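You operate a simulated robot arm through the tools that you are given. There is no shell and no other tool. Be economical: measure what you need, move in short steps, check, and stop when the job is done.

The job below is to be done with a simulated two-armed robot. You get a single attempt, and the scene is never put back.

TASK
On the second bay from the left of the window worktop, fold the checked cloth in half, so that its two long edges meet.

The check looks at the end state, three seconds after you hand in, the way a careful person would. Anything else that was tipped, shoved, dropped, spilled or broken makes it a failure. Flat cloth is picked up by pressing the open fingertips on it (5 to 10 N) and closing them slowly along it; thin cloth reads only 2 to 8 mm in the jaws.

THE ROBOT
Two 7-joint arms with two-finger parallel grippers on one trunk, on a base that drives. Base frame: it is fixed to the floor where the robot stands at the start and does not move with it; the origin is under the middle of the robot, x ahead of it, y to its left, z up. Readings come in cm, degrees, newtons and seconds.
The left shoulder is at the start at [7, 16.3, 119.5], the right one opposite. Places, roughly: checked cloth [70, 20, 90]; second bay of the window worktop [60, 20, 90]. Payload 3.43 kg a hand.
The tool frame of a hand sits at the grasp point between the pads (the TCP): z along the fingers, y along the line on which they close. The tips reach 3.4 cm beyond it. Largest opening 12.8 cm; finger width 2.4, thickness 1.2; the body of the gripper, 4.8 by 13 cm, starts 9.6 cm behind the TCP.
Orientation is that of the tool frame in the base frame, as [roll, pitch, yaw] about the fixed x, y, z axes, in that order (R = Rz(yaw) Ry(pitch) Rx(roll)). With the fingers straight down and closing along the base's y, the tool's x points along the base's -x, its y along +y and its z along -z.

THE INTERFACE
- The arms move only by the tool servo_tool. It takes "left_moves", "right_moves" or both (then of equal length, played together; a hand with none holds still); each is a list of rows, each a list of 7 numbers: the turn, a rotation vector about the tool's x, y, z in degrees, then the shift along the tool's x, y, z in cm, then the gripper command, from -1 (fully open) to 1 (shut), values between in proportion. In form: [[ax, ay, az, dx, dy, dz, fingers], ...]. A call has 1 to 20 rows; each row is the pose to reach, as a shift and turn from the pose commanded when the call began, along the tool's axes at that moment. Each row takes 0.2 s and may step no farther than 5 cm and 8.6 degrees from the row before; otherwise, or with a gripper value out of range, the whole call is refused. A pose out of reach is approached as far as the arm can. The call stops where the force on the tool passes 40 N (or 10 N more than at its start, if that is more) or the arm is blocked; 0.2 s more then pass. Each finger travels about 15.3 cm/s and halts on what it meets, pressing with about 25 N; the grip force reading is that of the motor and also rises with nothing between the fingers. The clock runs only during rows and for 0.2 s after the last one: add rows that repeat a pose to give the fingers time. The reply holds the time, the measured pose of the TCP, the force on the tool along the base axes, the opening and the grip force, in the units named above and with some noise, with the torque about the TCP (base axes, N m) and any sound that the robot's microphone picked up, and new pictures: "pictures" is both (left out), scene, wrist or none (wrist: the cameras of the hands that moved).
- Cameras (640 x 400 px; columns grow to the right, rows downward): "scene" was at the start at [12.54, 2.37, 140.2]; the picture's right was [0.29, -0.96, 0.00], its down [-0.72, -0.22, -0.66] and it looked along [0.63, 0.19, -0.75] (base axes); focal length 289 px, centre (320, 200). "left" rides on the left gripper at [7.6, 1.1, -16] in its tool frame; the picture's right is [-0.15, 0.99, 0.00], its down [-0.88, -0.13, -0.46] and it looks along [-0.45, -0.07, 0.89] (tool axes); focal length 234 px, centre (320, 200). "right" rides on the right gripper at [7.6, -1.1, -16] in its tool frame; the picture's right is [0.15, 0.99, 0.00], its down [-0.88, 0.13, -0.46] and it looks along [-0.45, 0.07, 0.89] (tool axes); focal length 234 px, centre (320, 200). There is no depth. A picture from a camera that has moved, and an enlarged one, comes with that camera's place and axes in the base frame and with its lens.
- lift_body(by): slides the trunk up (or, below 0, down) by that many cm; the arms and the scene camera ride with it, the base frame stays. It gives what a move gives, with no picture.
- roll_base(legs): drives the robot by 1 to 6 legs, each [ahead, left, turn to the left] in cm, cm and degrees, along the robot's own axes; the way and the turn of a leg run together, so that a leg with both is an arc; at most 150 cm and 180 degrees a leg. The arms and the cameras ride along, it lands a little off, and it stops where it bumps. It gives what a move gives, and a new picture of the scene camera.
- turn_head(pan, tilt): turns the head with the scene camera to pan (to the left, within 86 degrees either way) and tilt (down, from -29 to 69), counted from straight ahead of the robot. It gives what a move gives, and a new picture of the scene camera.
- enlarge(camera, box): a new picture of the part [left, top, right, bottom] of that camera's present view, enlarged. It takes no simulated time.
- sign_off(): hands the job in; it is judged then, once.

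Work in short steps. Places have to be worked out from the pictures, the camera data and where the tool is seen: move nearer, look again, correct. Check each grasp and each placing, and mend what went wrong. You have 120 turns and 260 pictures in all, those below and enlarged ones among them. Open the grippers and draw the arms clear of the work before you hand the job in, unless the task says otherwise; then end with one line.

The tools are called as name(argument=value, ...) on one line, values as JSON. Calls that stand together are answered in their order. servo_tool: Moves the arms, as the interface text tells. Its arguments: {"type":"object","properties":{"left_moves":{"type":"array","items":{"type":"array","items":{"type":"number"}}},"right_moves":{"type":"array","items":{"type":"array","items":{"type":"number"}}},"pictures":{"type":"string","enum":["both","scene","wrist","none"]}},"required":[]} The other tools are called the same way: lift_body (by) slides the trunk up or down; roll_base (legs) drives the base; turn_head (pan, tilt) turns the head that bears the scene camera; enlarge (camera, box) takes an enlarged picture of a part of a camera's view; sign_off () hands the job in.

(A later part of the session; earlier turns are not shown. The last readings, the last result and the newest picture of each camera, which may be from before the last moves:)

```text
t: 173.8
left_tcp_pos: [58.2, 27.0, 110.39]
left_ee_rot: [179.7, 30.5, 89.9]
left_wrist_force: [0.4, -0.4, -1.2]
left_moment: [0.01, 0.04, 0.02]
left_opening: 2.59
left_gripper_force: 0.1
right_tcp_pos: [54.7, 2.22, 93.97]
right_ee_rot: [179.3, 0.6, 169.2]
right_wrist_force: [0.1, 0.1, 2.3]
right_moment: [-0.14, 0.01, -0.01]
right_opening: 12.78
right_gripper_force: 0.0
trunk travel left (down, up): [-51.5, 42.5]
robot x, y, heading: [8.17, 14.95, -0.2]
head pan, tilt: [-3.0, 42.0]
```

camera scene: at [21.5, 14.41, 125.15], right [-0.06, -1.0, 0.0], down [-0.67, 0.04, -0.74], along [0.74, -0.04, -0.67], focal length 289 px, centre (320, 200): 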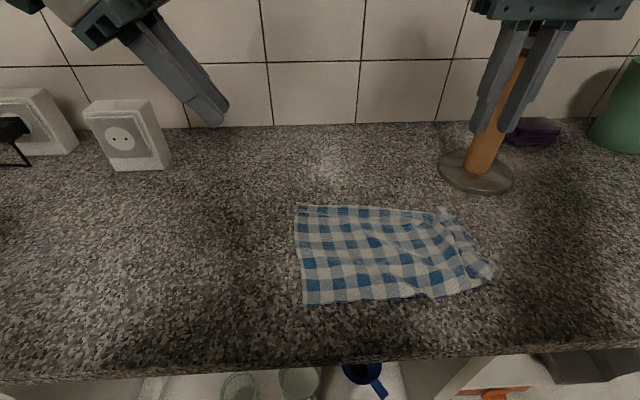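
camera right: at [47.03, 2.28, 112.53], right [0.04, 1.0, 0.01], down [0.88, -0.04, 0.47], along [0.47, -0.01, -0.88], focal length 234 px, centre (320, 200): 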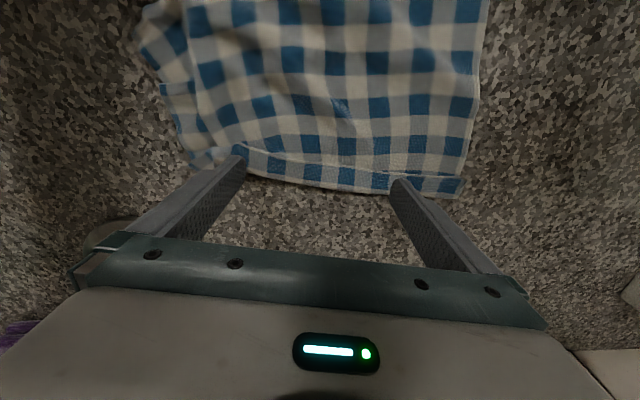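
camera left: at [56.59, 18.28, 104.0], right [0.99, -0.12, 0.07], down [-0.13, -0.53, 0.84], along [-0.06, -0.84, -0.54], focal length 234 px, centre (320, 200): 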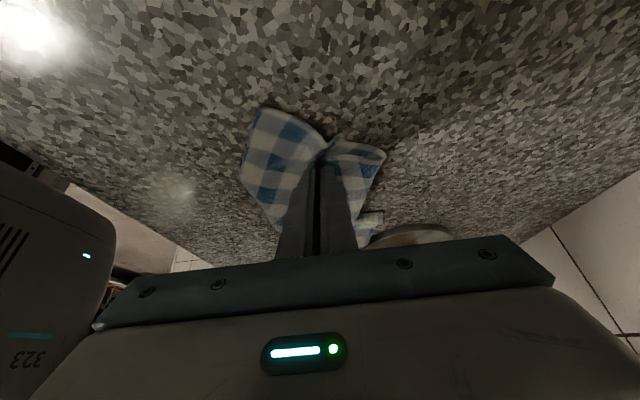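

Light contact at 2.3 N. I'll stroke 4.5 cm away from the robot.

servo_tool(right_moves=[[0, 0, 0, 0, 0, 0.08, -1], [0, 0, 0, -0.8, 0, 0.08, -1], [0, 0, 0, -1.6, 0, 0.08, -1], [0, 0, 0, -2.4, 0, 0.08, -1], [0, 0, 0, -3.2, 0, 0.08, -1], [0, 0, 0, -4, 0, 0.05, -1], [0, 0, 0, -4.8, 0, 0, -1], [0, 0, 0, -4.8, 0, -2, -1]], pictures="wrist")

```text
t: 175.7
left_tcp_pos: [58.24, 26.98, 110.44]
left_ee_rot: [179.7, 30.3, 89.9]
left_wrist_force: [0.3, -0.1, 0.4]
left_moment: [-0.03, 0.01, 0.02]
left_opening: 2.55
left_gripper_force: 0.1
right_tcp_pos: [59.46, 1.32, 96.05]
right_ee_rot: [179.3, 0.6, 169.0]
right_wrist_force: [0.1, -0.1, -0.1]
right_moment: [0.02, -0.02, 0.02]
right_opening: 12.78
right_gripper_force: 0.0
trunk travel left (down, up): [-51.5, 42.5]
robot x, y, heading: [8.23, 14.98, -0.3]
head pan, tilt: [-3.0, 42.0]
camera right: at [51.57, 1.48, 111.99], right [0.04, 1.0, 0.01], down [0.88, -0.04, 0.47], along [0.47, -0.01, -0.88], focal length 234 px, centre (320, 200)
```

right: 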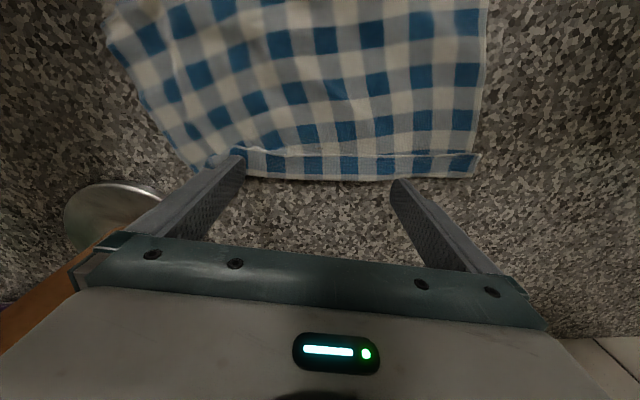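

The stroke slid the whole cloth, which tidied it, but the flap remains. A better idea is to grasp the clean near edge at C and D and lift, so the AB edge hangs at the bottom and gravity opens the flap. I'll raise the right hand and look.

servo_tool(right_moves=[[0, 0, -4, 0, 0, -4, -0.5], [0, 0, -8, 2, -1, -8, 0.1], [0, 0, -10.6, 4, -2, -12, 0.6], [0, 0, -10.6, 6, -5, -14, 0.6], [0, 0, -10.6, 6, -8, -14, 0.6]], pictures="wrist")

turn_head(pan=-5, tilt=52)

enlarge(camera="scene", box=[250, 130, 490, 280])

```text
t: 176.8
left_tcp_pos: [58.26, 26.99, 110.32]
left_ee_rot: [179.7, 30.3, 89.9]
left_wrist_force: [0.2, 0.4, -0.2]
left_moment: [0.04, 0.0, -0.01]
left_opening: 2.54
left_gripper_force: 0.1
right_tcp_pos: [51.66, -5.49, 109.7]
right_ee_rot: [179.4, 0.6, 179.7]
right_wrist_force: [-0.7, -0.7, -0.1]
right_moment: [0.04, 0.03, -0.03]
right_opening: 2.52
right_gripper_force: 0.0
trunk travel left (down, up): [-51.5, 42.5]
robot x, y, heading: [8.18, 14.85, -0.1]
head pan, tilt: [-3.0, 42.0]
camera right: at [43.91, -6.94, 125.64], right [-0.14, 0.99, 0.01], down [0.88, 0.12, 0.47], along [0.46, 0.07, -0.88], focal length 234 px, centre (320, 200)
```

right: 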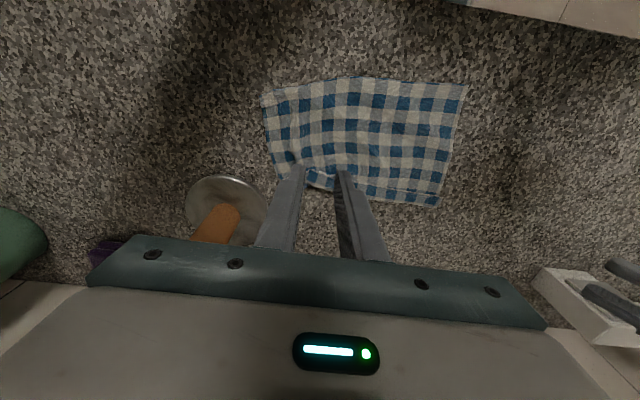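

```text
t: 177.6
left_tcp_pos: [58.38, 26.93, 110.4]
left_ee_rot: [179.7, 30.4, 89.9]
left_wrist_force: [-0.2, -0.3, -0.5]
left_moment: [0.02, 0.0, 0.02]
left_opening: 2.57
left_gripper_force: 0.0
right_tcp_pos: [51.75, -5.41, 109.75]
right_ee_rot: [179.5, 0.7, 179.7]
right_wrist_force: [-0.1, 0.0, -0.6]
right_moment: [-0.04, -0.01, 0.0]
right_opening: 2.56
right_gripper_force: 0.1
trunk travel left (down, up): [-51.5, 42.5]
robot x, y, heading: [8.31, 14.85, -0.7]
head pan, tilt: [-5.0, 52.0]
camera scene: at [20.63, 14.24, 123.77], right [-0.09, -1.0, 0.0], down [-0.78, 0.07, -0.62], along [0.61, -0.06, -0.79], focal length 289 px, centre (320, 200)
```

scene: 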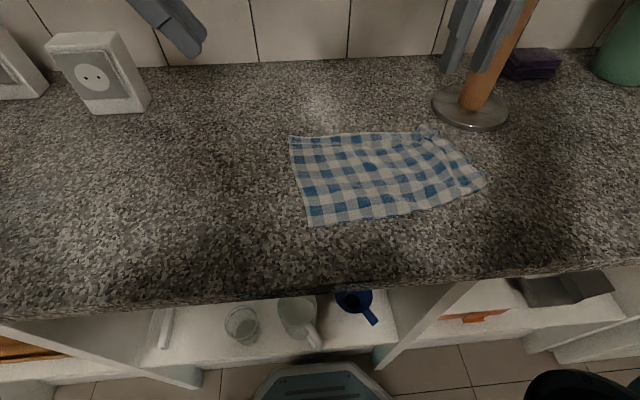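

```text
2.67 times, centred on (370, 205) of scene
camera zoom: at [20.63, 14.24, 123.77], right [-0.09, -1.0, 0.0], down [-0.78, 0.07, -0.62], along [0.61, -0.06, -0.79], focal length 771 px, centre (187, 187)
```

zoom: 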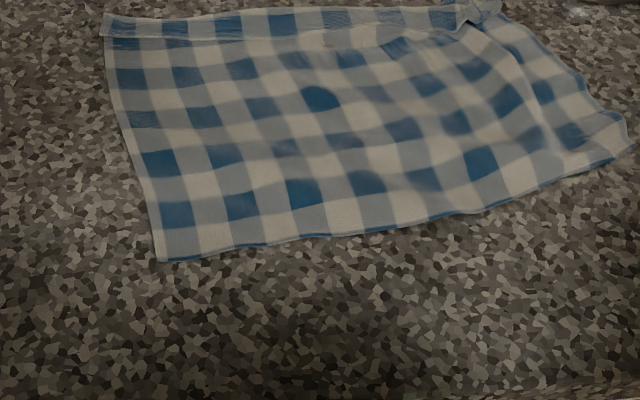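

The sheet is flat with C at (42, 13.2) and D at (47.2, -14.2), so its near edge is turned about 10.7°. I'll restore the left hand to vertical and normal yaw, then move the base to face that edge squarely.

servo_tool(left_moves=[[0, 8, 0, 0.5, 0, -1, 0.6], [0, 16, 0, 1.5, 0, -2, 0.6], [0, 24, 0, 2.5, 0, -3, 0.6], [0, 30, 0, 4, 0, -3, 0.6], [0, 30, 0, 5, 0, -3, 0.6]], pictures="none")

servo_tool(left_moves=[[0, 0, -8.5, 0, 0, 0, 0.6], [0, 0, -17, 0, 0, 0, 0.6], [0, 0, -25.5, 0, 0, 0, 0.6], [0, 0, -34, 0, 0, 0, 0.6], [0, 0, -42.5, 0, 0, 0, 0.6], [0, 0, -51, 0, 0, 0, 0.6], [0, 0, -59.5, 0, 0, 0, 0.6], [0, 0, -68, 0, 0, 0, 0.6], [0, 0, -76.5, 0, 0, 0, 0.6], [0, 0, -85, 0, 0, 0, 0.6], [0, 0, -90, 0, 0, 0, 0.6], [0, 0, -90, 0, 0, 0, 0.6]], pictures="none")

roll_base(legs=[[-8.8, 0, 0], [0, -24, 0], [0, 0, 11.2]])

```text
t: 178.8
left_tcp_pos: [58.26, 33.09, 110.46]
left_ee_rot: [179.7, 0.3, 90.1]
left_wrist_force: [-0.2, -0.8, -0.3]
left_moment: [0.0, -0.03, 0.01]
left_opening: 2.56
left_gripper_force: 0.1
right_tcp_pos: [51.61, -5.31, 109.78]
right_ee_rot: [179.5, 0.7, 179.7]
right_wrist_force: [-0.4, 0.5, -0.9]
right_moment: [-0.01, -0.03, 0.02]
right_opening: 2.55
right_gripper_force: 0.0
trunk travel left (down, up): [-51.5, 42.5]
robot x, y, heading: [8.01, 14.77, -0.6]
head pan, tilt: [-5.0, 52.0]
```

```text
t: 181.4
left_tcp_pos: [58.35, 32.95, 110.42]
left_ee_rot: [-179.6, 0.1, -179.7]
left_wrist_force: [-0.5, 0.5, 0.1]
left_moment: [0.03, -0.03, 0.02]
left_opening: 2.58
left_gripper_force: 0.0
right_tcp_pos: [51.71, -5.54, 109.69]
right_ee_rot: [179.5, 0.7, 179.7]
right_wrist_force: [0.5, 0.3, -0.1]
right_moment: [-0.01, 0.0, -0.01]
right_opening: 2.58
right_gripper_force: 0.1
trunk travel left (down, up): [-51.5, 42.5]
robot x, y, heading: [7.93, 14.92, 0.0]
head pan, tilt: [-5.0, 52.0]
```

```text
t: 184.6
left_tcp_pos: [45.09, 18.07, 110.47]
left_ee_rot: [-179.6, 0.2, -168.9]
left_wrist_force: [-0.7, -0.2, 0.4]
left_moment: [0.01, 0.01, 0.02]
left_opening: 2.54
left_gripper_force: 0.0
right_tcp_pos: [45.92, -20.78, 109.64]
right_ee_rot: [179.5, 0.7, -169.2]
right_wrist_force: [0.5, -0.3, -0.5]
right_moment: [-0.03, 0.0, 0.02]
right_opening: 2.54
right_gripper_force: 0.1
trunk travel left (down, up): [-51.5, 42.5]
robot x, y, heading: [-0.5, -9.35, 10.9]
head pan, tilt: [-5.0, 52.0]
camera scene: at [11.64, -7.41, 123.77], right [0.1, -0.99, 0.0], down [-0.78, -0.08, -0.62], along [0.61, 0.06, -0.79], focal length 289 px, centre (320, 200)
```

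scene: 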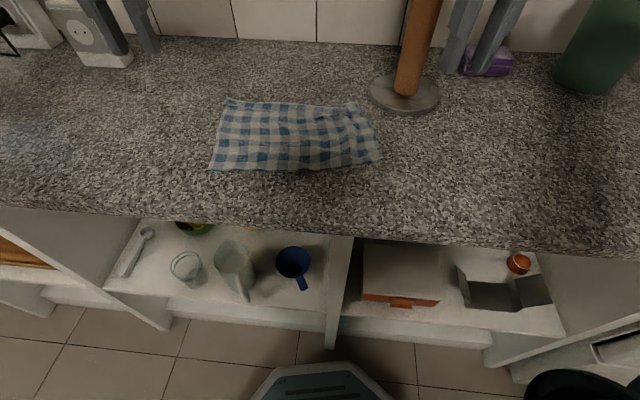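

The edge is square to the robot now. I'll bring both hands over C and D, placed so only about half the finger width overlaps the hem.

servo_tool(left_moves=[[0, 0, 0, 1.2, -1.9, 3, 0.6], [0, 0, 0, 2.4, -3.8, 6, 0.6], [0, 0, 0, 3.76, -5.79, 9, 0.6], [0, 0, 0, 3.76, -5.79, 12, 0.6], [0, 0, 0, 3.76, -5.79, 13.4, 0.6], [0, 0, 0, 3.76, -5.79, 13.4, 0.6]], right_moves=[[0, 0, 0, -0.9, 2.6, 3, 0.6], [0, 0, 0, -1.8, 5.2, 6, 0.6], [0, 0, 0, -2.7, 7.81, 9, 0.6], [0, 0, 0, -2.7, 7.81, 11, 0.6], [0, 0, 0, -2.7, 7.81, 12.6, 0.6], [0, 0, 0, -2.7, 7.81, 12.6, 0.6]], pictures="wrist")

```text
t: 186.0
left_tcp_pos: [42.67, 11.73, 96.96]
left_ee_rot: [-179.6, 0.3, -168.9]
left_wrist_force: [-0.1, 1.2, -0.3]
left_moment: [0.04, -0.02, 0.02]
left_opening: 2.57
left_gripper_force: 0.0
right_tcp_pos: [47.15, -12.71, 97.17]
right_ee_rot: [179.4, 0.7, -169.2]
right_wrist_force: [-1.0, 0.7, 0.0]
right_moment: [-0.02, -0.05, -0.02]
right_opening: 2.57
right_gripper_force: 0.0
trunk travel left (down, up): [-51.5, 42.5]
robot x, y, heading: [-1.06, -9.59, 10.7]
head pan, tilt: [-5.0, 52.0]
camera right: at [39.72, -15.45, 113.23], right [-0.33, 0.94, 0.01], down [0.84, 0.29, 0.47], along [0.44, 0.16, -0.88], focal length 234 px, centre (320, 200)
camera left: at [34.93, 11.38, 112.93], right [-0.05, 1.0, -0.01], down [0.89, 0.04, 0.46], along [0.46, 0.02, -0.89], focal length 234 px, centre (320, 200)
```

right: 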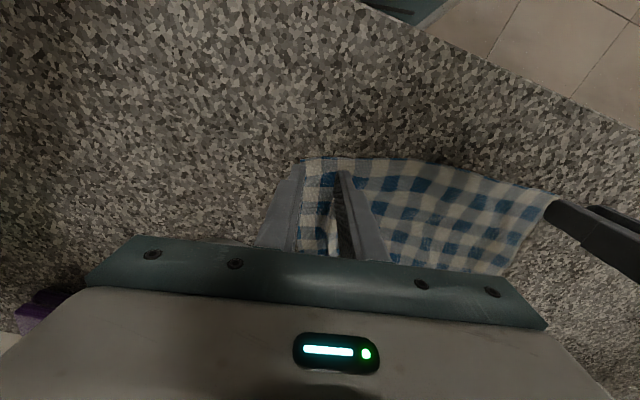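
left: 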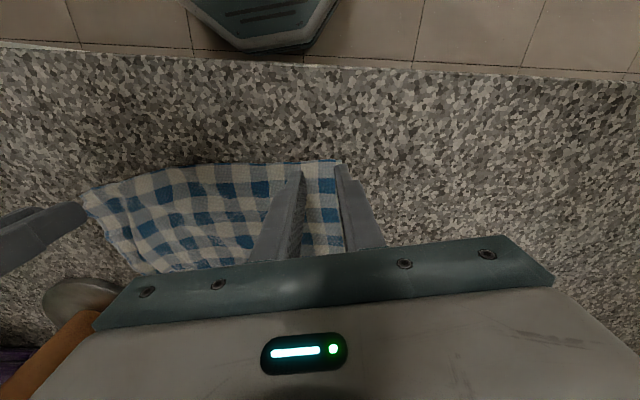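

Both corners are between the fingers. I'll nudge a little toward the hem and lower to contact.

servo_tool(left_moves=[[0, 0, 0, 0.2, 0.1, 1.5, 0.6], [0, 0, 0, 0.2, 0.1, 2.6, 0.6], [0, 0, 0, 0.2, 0.1, 3.1, 0.6], [0, 0, 0, 0.2, 0.1, 3.1, 0.6]], right_moves=[[0, 0, 0, 0.5, -0.1, 1.5, 0.6], [0, 0, 0, 0.5, -0.1, 2.8, 0.6], [0, 0, 0, 0.5, -0.1, 3.3, 0.6], [0, 0, 0, 0.5, -0.1, 3.3, 0.6]], pictures="none")

```text
t: 187.0
left_tcp_pos: [42.37, 11.63, 93.94]
left_ee_rot: [-179.6, 0.2, -168.8]
left_wrist_force: [-0.1, -0.2, 0.1]
left_moment: [-0.02, 0.0, 0.03]
left_opening: 2.54
left_gripper_force: 0.1
right_tcp_pos: [46.83, -12.74, 93.94]
right_ee_rot: [179.6, 0.7, -169.2]
right_wrist_force: [-0.4, 1.0, 0.3]
right_moment: [0.0, 0.02, 0.02]
right_opening: 2.55
right_gripper_force: 0.2
trunk travel left (down, up): [-51.5, 42.5]
robot x, y, heading: [-1.01, -9.27, 11.2]
head pan, tilt: [-5.0, 52.0]
```

servo_tool(left_moves=[[0, 0, 0, 0, 0, 0.15, 0.6], [0, 0, 0, 0, 0, 0.28, 0.6], [0, 0, 0, 0, 0, 0.28, 0.6]], right_moves=[[0, 0, 0, 0, 0, 0.15, 0.6], [0, 0, 0, 0, 0, 0.28, 0.6], [0, 0, 0, 0, 0, 0.28, 0.6]], pictures="none")

```text
t: 187.8
left_tcp_pos: [42.29, 11.53, 93.72]
left_ee_rot: [-179.6, 0.2, -169.0]
left_wrist_force: [-0.1, -0.4, 0.2]
left_moment: [-0.03, -0.01, 0.0]
left_opening: 2.6
left_gripper_force: 0.0
right_tcp_pos: [46.78, -12.62, 93.63]
right_ee_rot: [179.4, 0.7, -169.2]
right_wrist_force: [-1.2, -0.7, 0.5]
right_moment: [0.02, 0.03, 0.03]
right_opening: 2.57
right_gripper_force: 0.0
trunk travel left (down, up): [-51.5, 42.5]
robot x, y, heading: [-0.71, -8.97, 10.9]
head pan, tilt: [-5.0, 52.0]
```

Not touching yet, so I'll take one more small step down.

servo_tool(left_moves=[[0, 0, 0, 0, 0, 0.1, 0.6], [0, 0, 0, 0, 0, 0.18, 0.6], [0, 0, 0, 0, 0, 0.18, 0.6]], right_moves=[[0, 0, 0, 0, 0, 0.1, 0.6], [0, 0, 0, 0, 0, 0.18, 0.6], [0, 0, 0, 0, 0, 0.18, 0.6]], pictures="none")

```text
t: 188.6
left_tcp_pos: [42.37, 11.57, 93.52]
left_ee_rot: [-179.6, 0.4, -168.9]
left_wrist_force: [-0.3, -0.8, 4.5]
left_moment: [0.02, 0.01, 0.0]
left_opening: 2.55
left_gripper_force: 0.1
right_tcp_pos: [46.79, -12.66, 93.52]
right_ee_rot: [179.4, 0.8, -169.3]
right_wrist_force: [2.0, -0.8, 9.0]
right_moment: [-0.03, -0.09, 0.04]
right_opening: 2.59
right_gripper_force: 0.3
trunk travel left (down, up): [-51.5, 42.5]
robot x, y, heading: [-0.84, -9.46, 10.8]
head pan, tilt: [-5.0, 52.0]
```

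Contact is 4.5 N left and 9 N right. I'll close both slowly, then lift 1 cm.

servo_tool(left_moves=[[0, 0, 0, 0, 0, 0.04, 0.65], [0, 0, 0, 0, 0, 0.04, 0.7], [0, 0, 0, 0, 0, 0.04, 0.75], [0, 0, 0, 0, 0, 0.04, 0.8], [0, 0, 0, 0, 0, 0.04, 0.85], [0, 0, 0, 0, 0, 0.04, 0.9], [0, 0, 0, 0, 0, 0.04, 0.94], [0, 0, 0, 0, 0, 0.04, 0.97], [0, 0, 0, 0, 0, 0.04, 1], [0, 0, 0, 0, 0, 0.04, 1], [0, 0, 0, 0, 0, -1, 1], [0, 0, 0, 0, 0, -2, 1]], right_moves=[[0, 0, 0, 0, 0, 0, 0.65], [0, 0, 0, 0, 0, 0, 0.7], [0, 0, 0, 0, 0, 0, 0.75], [0, 0, 0, 0, 0, 0, 0.8], [0, 0, 0, 0, 0, 0, 0.85], [0, 0, 0, 0, 0, 0, 0.9], [0, 0, 0, 0, 0, 0, 0.94], [0, 0, 0, 0, 0, 0, 0.97], [0, 0, 0, 0, 0, 0, 1], [0, 0, 0, 0, 0, 0, 1], [0, 0, 0, 0, 0, -1, 1], [0, 0, 0, 0, 0, -2, 1]], pictures="wrist")

```text
t: 191.2
left_tcp_pos: [42.36, 11.74, 95.39]
left_ee_rot: [-179.7, 0.2, -168.8]
left_wrist_force: [0.8, -5.4, -0.4]
left_moment: [-0.15, -0.03, -0.02]
left_opening: 0.2
left_gripper_force: 25.1
right_tcp_pos: [46.82, -12.69, 95.45]
right_ee_rot: [179.4, 0.6, -169.2]
right_wrist_force: [-0.2, 5.7, -0.5]
right_moment: [0.14, 0.0, 0.01]
right_opening: 0.19
right_gripper_force: 25.1
trunk travel left (down, up): [-51.5, 42.5]
robot x, y, heading: [-0.77, -9.08, 10.5]
head pan, tilt: [-5.0, 52.0]
camera right: at [39.36, -15.52, 111.35], right [-0.33, 0.94, 0.01], down [0.84, 0.29, 0.47], along [0.44, 0.16, -0.88], focal length 234 px, centre (320, 200)
camera left: at [34.66, 11.4, 111.42], right [-0.05, 1.0, 0.0], down [0.89, 0.04, 0.46], along [0.46, 0.02, -0.89], focal length 234 px, centre (320, 200)
```

right: 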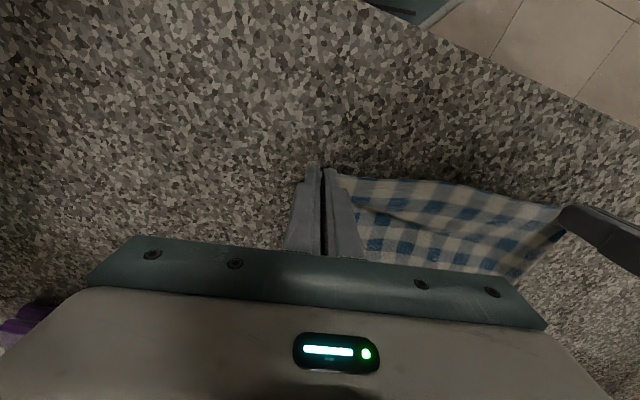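
left: 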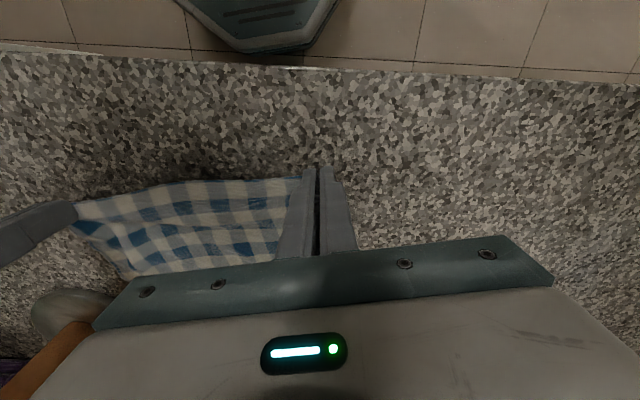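

Both corners are held with the hem taut. I'll raise the trunk so the cloth hangs and check that the flap opened.

lift_body(by=28)

roll_base(legs=[[0, 24, 0], [0, 0, -11]])

turn_head(pan=0, tilt=42)

enlarge(camera="scene", box=[210, 180, 430, 310])

```text
t: 194.0
left_tcp_pos: [42.51, 11.64, 123.45]
left_ee_rot: [-179.6, 0.2, -168.9]
left_wrist_force: [1.7, -5.4, -0.1]
left_moment: [-0.18, 0.01, 0.0]
left_opening: 0.19
left_gripper_force: 24.9
right_tcp_pos: [46.83, -12.65, 123.35]
right_ee_rot: [179.3, 0.6, -169.2]
right_wrist_force: [-1.1, 5.2, -0.5]
right_moment: [0.18, 0.01, 0.01]
right_opening: 0.19
right_gripper_force: 24.9
trunk travel left (down, up): [-79.5, 14.5]
robot x, y, heading: [-0.73, -9.38, 10.9]
head pan, tilt: [-5.0, 52.0]
```

```text
t: 196.5
left_tcp_pos: [41.14, 26.61, 123.49]
left_ee_rot: [-179.5, 0.1, -179.8]
left_wrist_force: [-1.0, -5.4, -1.0]
left_moment: [-0.21, -0.02, -0.04]
left_opening: 0.22
left_gripper_force: 24.8
right_tcp_pos: [40.81, 1.86, 123.51]
right_ee_rot: [179.5, 0.7, 179.8]
right_wrist_force: [0.1, 6.0, 0.1]
right_moment: [0.17, 0.01, 0.02]
right_opening: 0.23
right_gripper_force: 24.8
trunk travel left (down, up): [-79.5, 14.5]
robot x, y, heading: [-5.31, 14.21, -0.2]
head pan, tilt: [-5.0, 52.0]
camera scene: at [7.28, 13.74, 151.77], right [-0.09, -1.0, 0.0], down [-0.79, 0.07, -0.62], along [0.61, -0.06, -0.79], focal length 289 px, centre (320, 200)
```

scene: 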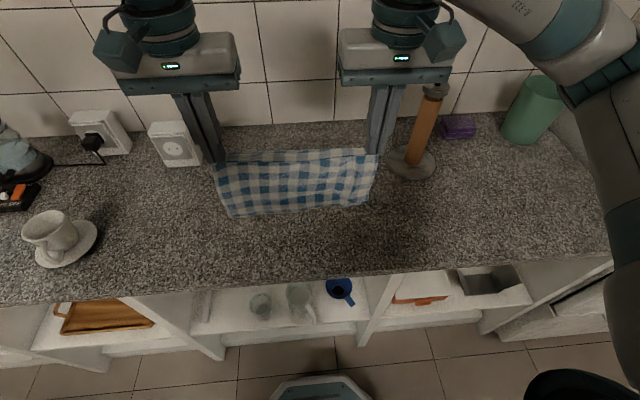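

```text
t: 197.2
left_tcp_pos: [41.19, 26.44, 123.51]
left_ee_rot: [-179.6, 0.2, -179.9]
left_wrist_force: [-0.9, -4.4, -0.6]
left_moment: [-0.16, 0.05, -0.05]
left_opening: 0.2
left_gripper_force: 25.0
right_tcp_pos: [40.85, 1.68, 123.44]
right_ee_rot: [179.5, 0.7, 179.8]
right_wrist_force: [-0.1, 5.1, -0.5]
right_moment: [0.19, -0.02, 0.0]
right_opening: 0.19
right_gripper_force: 24.6
trunk travel left (down, up): [-79.5, 14.5]
robot x, y, heading: [-5.1, 14.55, -0.1]
head pan, tilt: [0.0, 42.0]
camera scene: at [8.15, 14.21, 153.15], right [0.0, -1.0, 0.0], down [-0.67, 0.0, -0.74], along [0.74, 0.0, -0.67], focal length 289 px, centre (320, 200)
```

scene: 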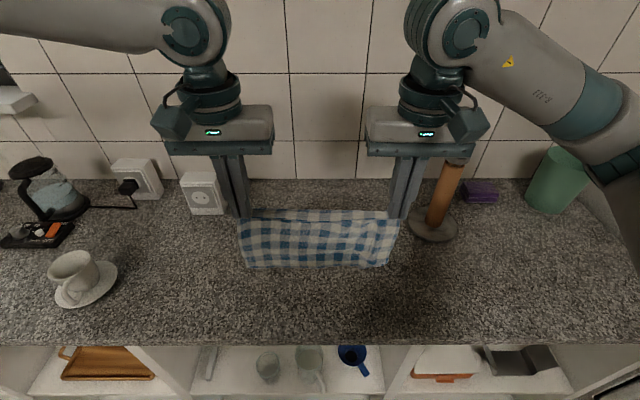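

```text
2.91 times, centred on (320, 245) of scene
camera zoom: at [8.15, 14.21, 153.15], right [0.0, -1.0, 0.0], down [-0.67, 0.0, -0.74], along [0.74, 0.0, -0.67], focal length 841 px, centre (320, 69)
```

zoom: 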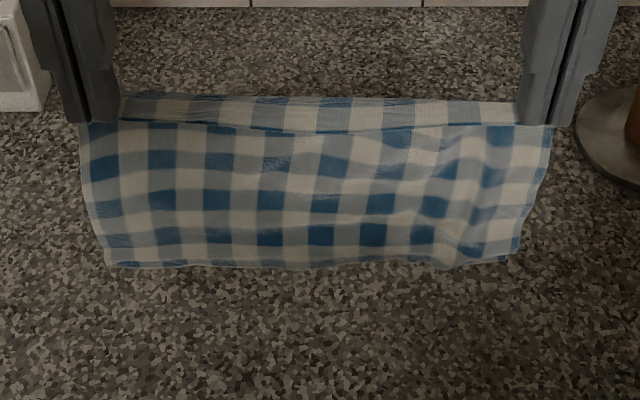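

Superb: a clean hanging sheet with AB opened at the bottom. The CD hem has a 2 cm strip folded toward the robot.

Plan: lay AB near the robot, move the hands forward to lay half, and bring CD back over AB. Overshooting slightly and easing forward should make the strip unfold outward. First I extend the arms a bit.

servo_tool(left_moves=[[0, 0, 0, -1, 0, 0, 1], [0, 0, 0, -2, 0, 0, 1], [0, 0, 0, -3, 0, 0, 1], [0, 0, 0, -3.5, 0, 0, 1]], right_moves=[[0, 0, 0, -1, 0, 0, 1], [0, 0, 0, -2, 0, 0, 1], [0, 0, 0, -3, 0, 0, 1], [0, 0, 0, -3.5, 0, 0, 1]], pictures="none")

roll_base(legs=[[-3, 0, 0]])

lift_body(by=-14)

roll_base(legs=[[6, 0, 0]])

lift_body(by=-6)

roll_base(legs=[[9, 0, 0]])

enlarge(camera="scene", box=[200, 180, 440, 330])

```text
t: 198.2
left_tcp_pos: [44.85, 26.34, 123.47]
left_ee_rot: [-179.7, 0.2, -179.9]
left_wrist_force: [0.0, -4.8, 0.1]
left_moment: [-0.18, 0.01, 0.02]
left_opening: 0.21
left_gripper_force: 24.8
right_tcp_pos: [44.34, 1.88, 123.57]
right_ee_rot: [179.5, 0.7, 179.9]
right_wrist_force: [0.9, 5.1, 0.6]
right_moment: [0.14, 0.01, 0.03]
right_opening: 0.19
right_gripper_force: 24.9
trunk travel left (down, up): [-79.5, 14.5]
robot x, y, heading: [-5.12, 13.71, -0.1]
head pan, tilt: [0.0, 42.0]
```

```text
t: 199.1
left_tcp_pos: [42.53, 26.42, 123.04]
left_ee_rot: [-179.6, -0.1, -180.0]
left_wrist_force: [0.3, -4.9, 0.9]
left_moment: [-0.16, 0.1, 0.02]
left_opening: 0.2
left_gripper_force: 24.7
right_tcp_pos: [41.98, 1.69, 123.15]
right_ee_rot: [179.3, 0.4, 179.9]
right_wrist_force: [0.7, 4.4, 0.0]
right_moment: [0.12, 0.11, 0.02]
right_opening: 0.21
right_gripper_force: 25.2
trunk travel left (down, up): [-79.5, 14.5]
robot x, y, heading: [-8.24, 14.36, -0.2]
head pan, tilt: [0.0, 42.0]
camera scene: at [6.09, 14.26, 153.06], right [0.0, -1.0, 0.0], down [-0.67, 0.0, -0.74], along [0.74, 0.0, -0.67], focal length 289 px, centre (320, 200)
```

scene: 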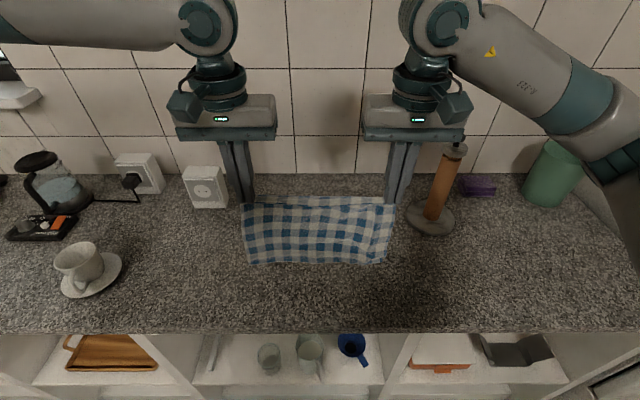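

```text
t: 200.7
left_tcp_pos: [41.91, 26.38, 109.34]
left_ee_rot: [-179.6, 0.2, -179.9]
left_wrist_force: [-0.4, -5.4, -0.4]
left_moment: [-0.12, 0.05, -0.02]
left_opening: 0.24
left_gripper_force: 25.0
right_tcp_pos: [41.46, 1.75, 109.58]
right_ee_rot: [179.5, 0.7, 179.7]
right_wrist_force: [0.2, 4.4, 0.3]
right_moment: [0.14, -0.01, 0.06]
right_opening: 0.2
right_gripper_force: 24.6
trunk travel left (down, up): [-65.5, 28.5]
robot x, y, heading: [-8.18, 14.71, -0.0]
head pan, tilt: [0.0, 42.0]
```

```text
t: 201.7
left_tcp_pos: [47.67, 26.51, 109.41]
left_ee_rot: [-179.6, 0.3, -179.9]
left_wrist_force: [-0.4, -4.3, -0.7]
left_moment: [-0.15, 0.01, 0.0]
left_opening: 0.21
left_gripper_force: 25.5
right_tcp_pos: [47.36, 1.73, 109.49]
right_ee_rot: [179.4, 0.8, 179.8]
right_wrist_force: [0.1, 4.3, -0.3]
right_moment: [0.15, 0.05, 0.03]
right_opening: 0.22
right_gripper_force: 25.0
trunk travel left (down, up): [-65.5, 28.5]
robot x, y, heading: [-2.42, 14.21, -0.3]
head pan, tilt: [0.0, 42.0]
camera scene: at [11.13, 14.24, 139.18], right [0.0, -1.0, 0.0], down [-0.67, 0.0, -0.74], along [0.74, 0.0, -0.67], focal length 289 px, centre (320, 200)
```

scene: 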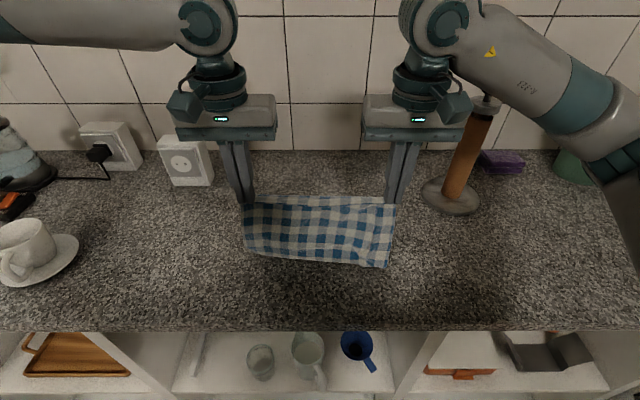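

```text
t: 202.7
left_tcp_pos: [47.79, 26.45, 103.48]
left_ee_rot: [-179.6, 0.2, -179.9]
left_wrist_force: [-0.6, -4.4, 0.1]
left_moment: [-0.12, -0.01, 0.01]
left_opening: 0.22
left_gripper_force: 25.1
right_tcp_pos: [47.37, 1.89, 103.48]
right_ee_rot: [179.4, 0.6, 179.8]
right_wrist_force: [-0.2, 4.0, 0.1]
right_moment: [0.12, 0.01, 0.02]
right_opening: 0.22
right_gripper_force: 25.2
trunk travel left (down, up): [-59.5, 34.5]
robot x, y, heading: [-2.33, 14.22, 0.0]
head pan, tilt: [0.0, 42.0]
```

```text
t: 203.8
left_tcp_pos: [56.8, 26.35, 103.4]
left_ee_rot: [-179.7, 0.2, 180.0]
left_wrist_force: [-0.7, -4.4, -0.4]
left_moment: [-0.17, 0.01, -0.01]
left_opening: 0.22
left_gripper_force: 25.1
right_tcp_pos: [56.42, 1.66, 103.48]
right_ee_rot: [179.4, 0.8, 179.7]
right_wrist_force: [0.0, 4.3, 0.2]
right_moment: [0.18, 0.0, 0.0]
right_opening: 0.23
right_gripper_force: 24.7
trunk travel left (down, up): [-59.5, 34.5]
robot x, y, heading: [6.91, 14.16, -0.2]
head pan, tilt: [0.0, 42.0]
camera scene: at [20.26, 14.19, 133.15], right [0.0, -1.0, 0.0], down [-0.67, 0.0, -0.74], along [0.74, 0.0, -0.67], focal length 289 px, centre (320, 200)
```

scene: 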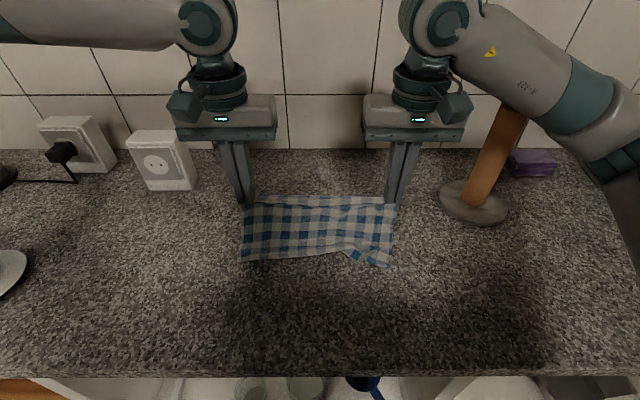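

```text
2.67 times, centred on (320, 255) of scene
camera zoom: at [20.26, 14.19, 133.15], right [0.0, -1.0, 0.0], down [-0.67, 0.0, -0.74], along [0.74, 0.0, -0.67], focal length 771 px, centre (320, 53)
```

zoom: 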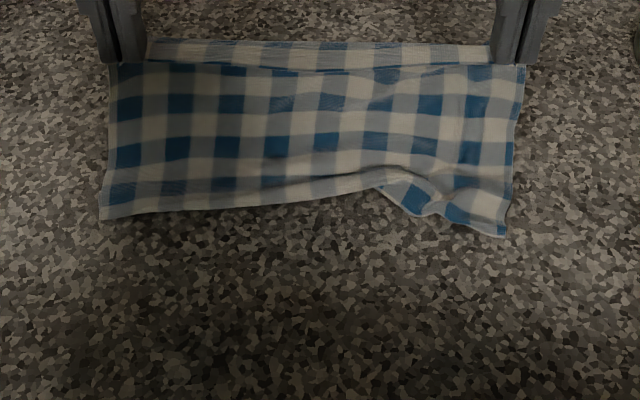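

The AB hem tucked under because it landed straight down. I'll lift, back off, and redo it with the hem just touching while moving forward, so it trails.

lift_body(by=13)

roll_base(legs=[[-15.5, 0, 0]])

lift_body(by=-4)

roll_base(legs=[[4, 0, 0]])

lift_body(by=-2)

roll_base(legs=[[4, 0, 0]])

lift_body(by=-3.5)

roll_base(legs=[[4, 0, 0]])

lift_body(by=-4)

roll_base(legs=[[4, 0, 0]])

enlarge(camera="scene", box=[200, 180, 440, 330])

```text
t: 205.4
left_tcp_pos: [56.78, 26.49, 116.33]
left_ee_rot: [-179.6, 0.2, -179.9]
left_wrist_force: [-0.8, -4.8, 0.1]
left_moment: [-0.13, 0.03, 0.04]
left_opening: 0.21
left_gripper_force: 24.6
right_tcp_pos: [56.52, 1.76, 116.58]
right_ee_rot: [179.4, 0.6, 179.6]
right_wrist_force: [0.4, 3.9, -0.2]
right_moment: [0.15, 0.03, 0.05]
right_opening: 0.19
right_gripper_force: 24.5
trunk travel left (down, up): [-72.5, 21.5]
robot x, y, heading: [6.12, 14.28, -0.1]
head pan, tilt: [0.0, 42.0]
```

```text
t: 206.8
left_tcp_pos: [41.26, 26.58, 116.27]
left_ee_rot: [-179.6, 0.1, -179.8]
left_wrist_force: [-0.3, -4.6, 0.3]
left_moment: [-0.15, -0.01, 0.02]
left_opening: 0.23
left_gripper_force: 24.9
right_tcp_pos: [41.08, 1.93, 116.43]
right_ee_rot: [179.3, 0.7, 179.9]
right_wrist_force: [0.7, 4.8, -1.0]
right_moment: [0.15, -0.02, 0.03]
right_opening: 0.22
right_gripper_force: 25.1
trunk travel left (down, up): [-72.5, 21.5]
robot x, y, heading: [-8.33, 14.27, -0.2]
head pan, tilt: [0.0, 42.0]
camera scene: at [4.9, 14.27, 146.13], right [0.0, -1.0, 0.0], down [-0.67, 0.0, -0.74], along [0.74, 0.0, -0.67], focal length 289 px, centre (320, 200)
```

scene: 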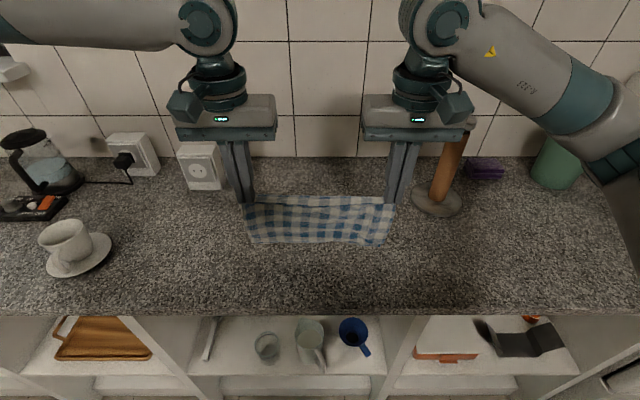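

```text
t: 207.6
left_tcp_pos: [41.19, 26.54, 112.43]
left_ee_rot: [-179.6, 0.2, -179.9]
left_wrist_force: [-0.1, -3.5, 0.4]
left_moment: [-0.11, 0.02, 0.0]
left_opening: 0.21
left_gripper_force: 24.8
right_tcp_pos: [40.83, 1.9, 112.58]
right_ee_rot: [179.4, 0.8, 179.9]
right_wrist_force: [0.6, 3.8, -0.1]
right_moment: [0.16, -0.01, 0.02]
right_opening: 0.22
right_gripper_force: 25.2
trunk travel left (down, up): [-68.5, 25.5]
robot x, y, heading: [-8.61, 14.22, -0.1]
head pan, tilt: [0.0, 42.0]
```

```text
t: 208.5
left_tcp_pos: [44.73, 26.52, 112.66]
left_ee_rot: [-179.5, 0.4, -179.8]
left_wrist_force: [-0.1, -4.6, 0.3]
left_moment: [-0.14, -0.01, -0.01]
left_opening: 0.2
left_gripper_force: 24.9
right_tcp_pos: [44.45, 1.93, 112.71]
right_ee_rot: [179.4, 0.9, -180.0]
right_wrist_force: [-0.7, 3.7, 0.5]
right_moment: [0.11, -0.01, 0.03]
right_opening: 0.21
right_gripper_force: 25.2
trunk travel left (down, up): [-68.5, 25.5]
robot x, y, heading: [-4.64, 13.96, 0.1]
head pan, tilt: [0.0, 42.0]
camera scene: at [8.15, 14.27, 142.22], right [0.0, -1.0, 0.0], down [-0.67, 0.0, -0.75], along [0.75, 0.0, -0.67], focal length 289 px, centre (320, 200)
```

scene: 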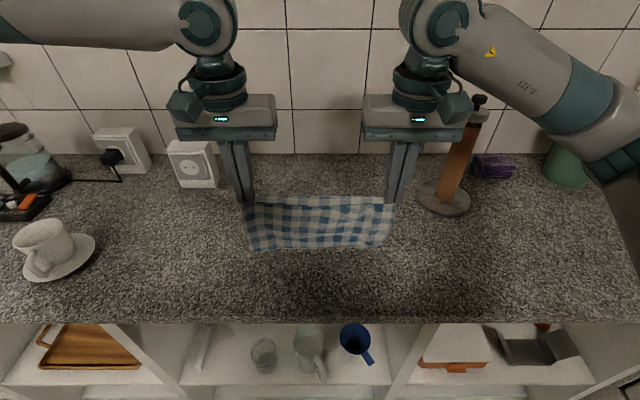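

```text
t: 209.2
left_tcp_pos: [45.18, 26.55, 110.34]
left_ee_rot: [-179.7, 0.2, -179.8]
left_wrist_force: [-0.2, -4.2, 1.8]
left_moment: [-0.11, 0.01, 0.01]
left_opening: 0.22
left_gripper_force: 25.0
right_tcp_pos: [44.83, 1.9, 110.64]
right_ee_rot: [179.4, 0.8, 179.9]
right_wrist_force: [0.7, 3.7, 0.1]
right_moment: [0.11, -0.01, 0.02]
right_opening: 0.2
right_gripper_force: 25.2
trunk travel left (down, up): [-66.5, 27.5]
robot x, y, heading: [-4.96, 14.18, -0.1]
head pan, tilt: [0.0, 42.0]
```

```text
t: 210.0
left_tcp_pos: [48.58, 26.49, 110.6]
left_ee_rot: [-179.6, 0.4, -179.7]
left_wrist_force: [-0.5, -4.2, 0.9]
left_moment: [-0.15, 0.0, 0.01]
left_opening: 0.21
left_gripper_force: 25.4
right_tcp_pos: [48.41, 1.87, 110.7]
right_ee_rot: [179.4, 1.0, 179.8]
right_wrist_force: [0.0, 4.4, 0.9]
right_moment: [0.13, -0.04, 0.05]
right_opening: 0.21
right_gripper_force: 25.0
trunk travel left (down, up): [-66.5, 27.5]
robot x, y, heading: [-1.24, 13.9, 0.3]
head pan, tilt: [0.0, 42.0]
camera scene: at [12.04, 14.25, 140.21], right [0.0, -1.0, 0.0], down [-0.67, 0.0, -0.74], along [0.74, 0.0, -0.67], focal length 289 px, centre (320, 200)
```

scene: 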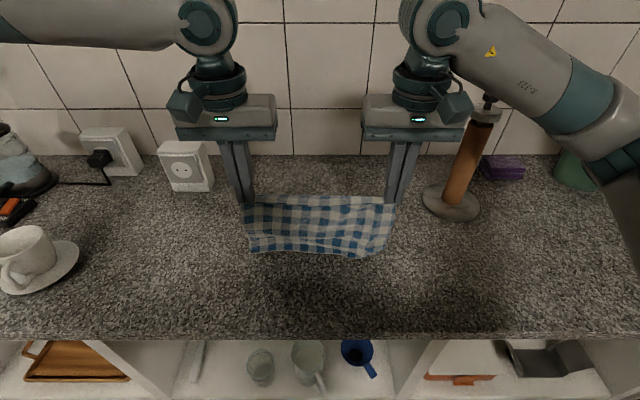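

```text
t: 210.8
left_tcp_pos: [48.97, 26.49, 106.93]
left_ee_rot: [-179.6, 0.2, -179.8]
left_wrist_force: [-0.9, -3.8, -0.2]
left_moment: [-0.19, 0.02, -0.03]
left_opening: 0.22
left_gripper_force: 24.7
right_tcp_pos: [48.61, 1.9, 107.07]
right_ee_rot: [179.4, 0.7, 179.9]
right_wrist_force: [-0.3, 4.4, -0.1]
right_moment: [0.12, 0.02, 0.05]
right_opening: 0.2
right_gripper_force: 24.4
trunk travel left (down, up): [-63.0, 31.0]
robot x, y, heading: [-1.16, 14.28, -0.1]
head pan, tilt: [0.0, 42.0]
```

```text
t: 211.7
left_tcp_pos: [52.64, 26.59, 107.05]
left_ee_rot: [-179.6, 0.4, -179.7]
left_wrist_force: [0.4, -4.5, 0.4]
left_moment: [-0.15, -0.02, 0.01]
left_opening: 0.23
left_gripper_force: 24.8
right_tcp_pos: [52.39, 1.84, 107.11]
right_ee_rot: [179.5, 0.7, 180.0]
right_wrist_force: [0.1, 3.0, -0.9]
right_moment: [0.12, 0.0, 0.04]
right_opening: 0.23
right_gripper_force: 25.0
trunk travel left (down, up): [-63.0, 31.0]
robot x, y, heading: [2.57, 14.38, -0.1]
head pan, tilt: [0.0, 42.0]
camera scene: at [16.07, 14.25, 136.69], right [0.0, -1.0, 0.0], down [-0.67, 0.0, -0.74], along [0.74, 0.0, -0.67], focal length 289 px, centre (320, 200)
```

scene: 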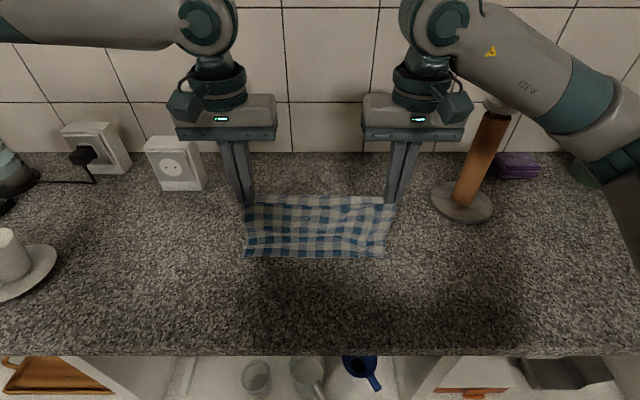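

```text
t: 212.5
left_tcp_pos: [52.66, 26.55, 103.04]
left_ee_rot: [-179.5, 0.3, -179.9]
left_wrist_force: [0.1, -2.8, -0.5]
left_moment: [-0.17, -0.01, -0.02]
left_opening: 0.21
left_gripper_force: 24.6
right_tcp_pos: [52.36, 1.88, 103.08]
right_ee_rot: [179.4, 0.8, 179.9]
right_wrist_force: [0.2, 3.3, 0.5]
right_moment: [0.12, 0.0, 0.03]
right_opening: 0.21
right_gripper_force: 24.7
trunk travel left (down, up): [-59.0, 35.0]
robot x, y, heading: [2.73, 14.55, -0.3]
head pan, tilt: [0.0, 42.0]
```

```text
t: 213.4
left_tcp_pos: [56.61, 26.42, 103.02]
left_ee_rot: [-179.5, 0.3, -179.8]
left_wrist_force: [0.5, -2.7, 0.1]
left_moment: [-0.11, 0.02, -0.02]
left_opening: 0.21
left_gripper_force: 24.5
right_tcp_pos: [56.38, 1.93, 103.06]
right_ee_rot: [179.4, 0.8, 179.9]
right_wrist_force: [0.5, 3.3, 0.1]
right_moment: [0.13, 0.0, 0.04]
right_opening: 0.19
right_gripper_force: 24.6
trunk travel left (down, up): [-59.0, 35.0]
robot x, y, heading: [7.01, 13.9, -0.2]
head pan, tilt: [0.0, 42.0]
camera scene: at [20.06, 14.24, 132.68], right [0.0, -1.0, 0.0], down [-0.67, 0.0, -0.74], along [0.74, 0.0, -0.67], focal length 289 px, centre (320, 200)
```

scene: 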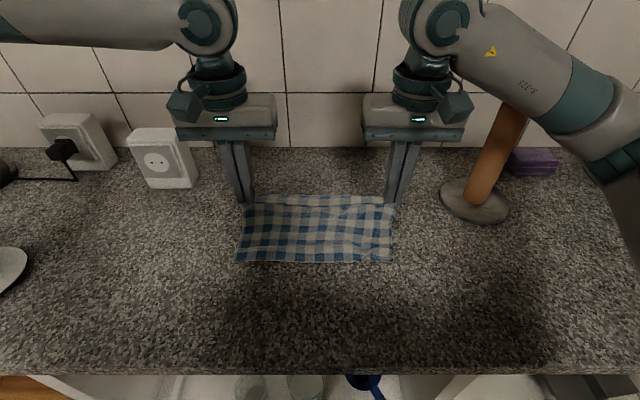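

```text
2.67 times, centred on (320, 255) of scene
camera zoom: at [20.06, 14.24, 132.68], right [0.0, -1.0, 0.0], down [-0.67, 0.0, -0.74], along [0.74, 0.0, -0.67], focal length 771 px, centre (320, 53)
```

zoom: 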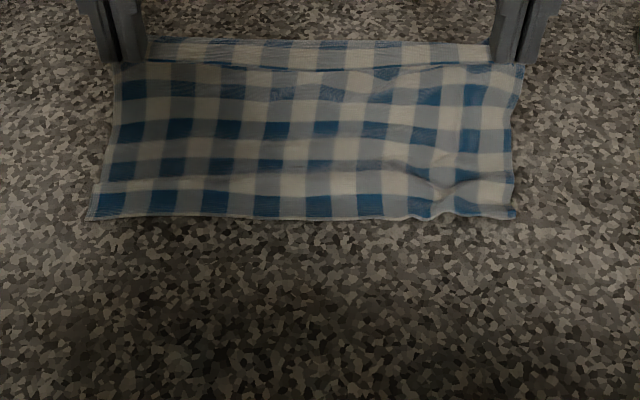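

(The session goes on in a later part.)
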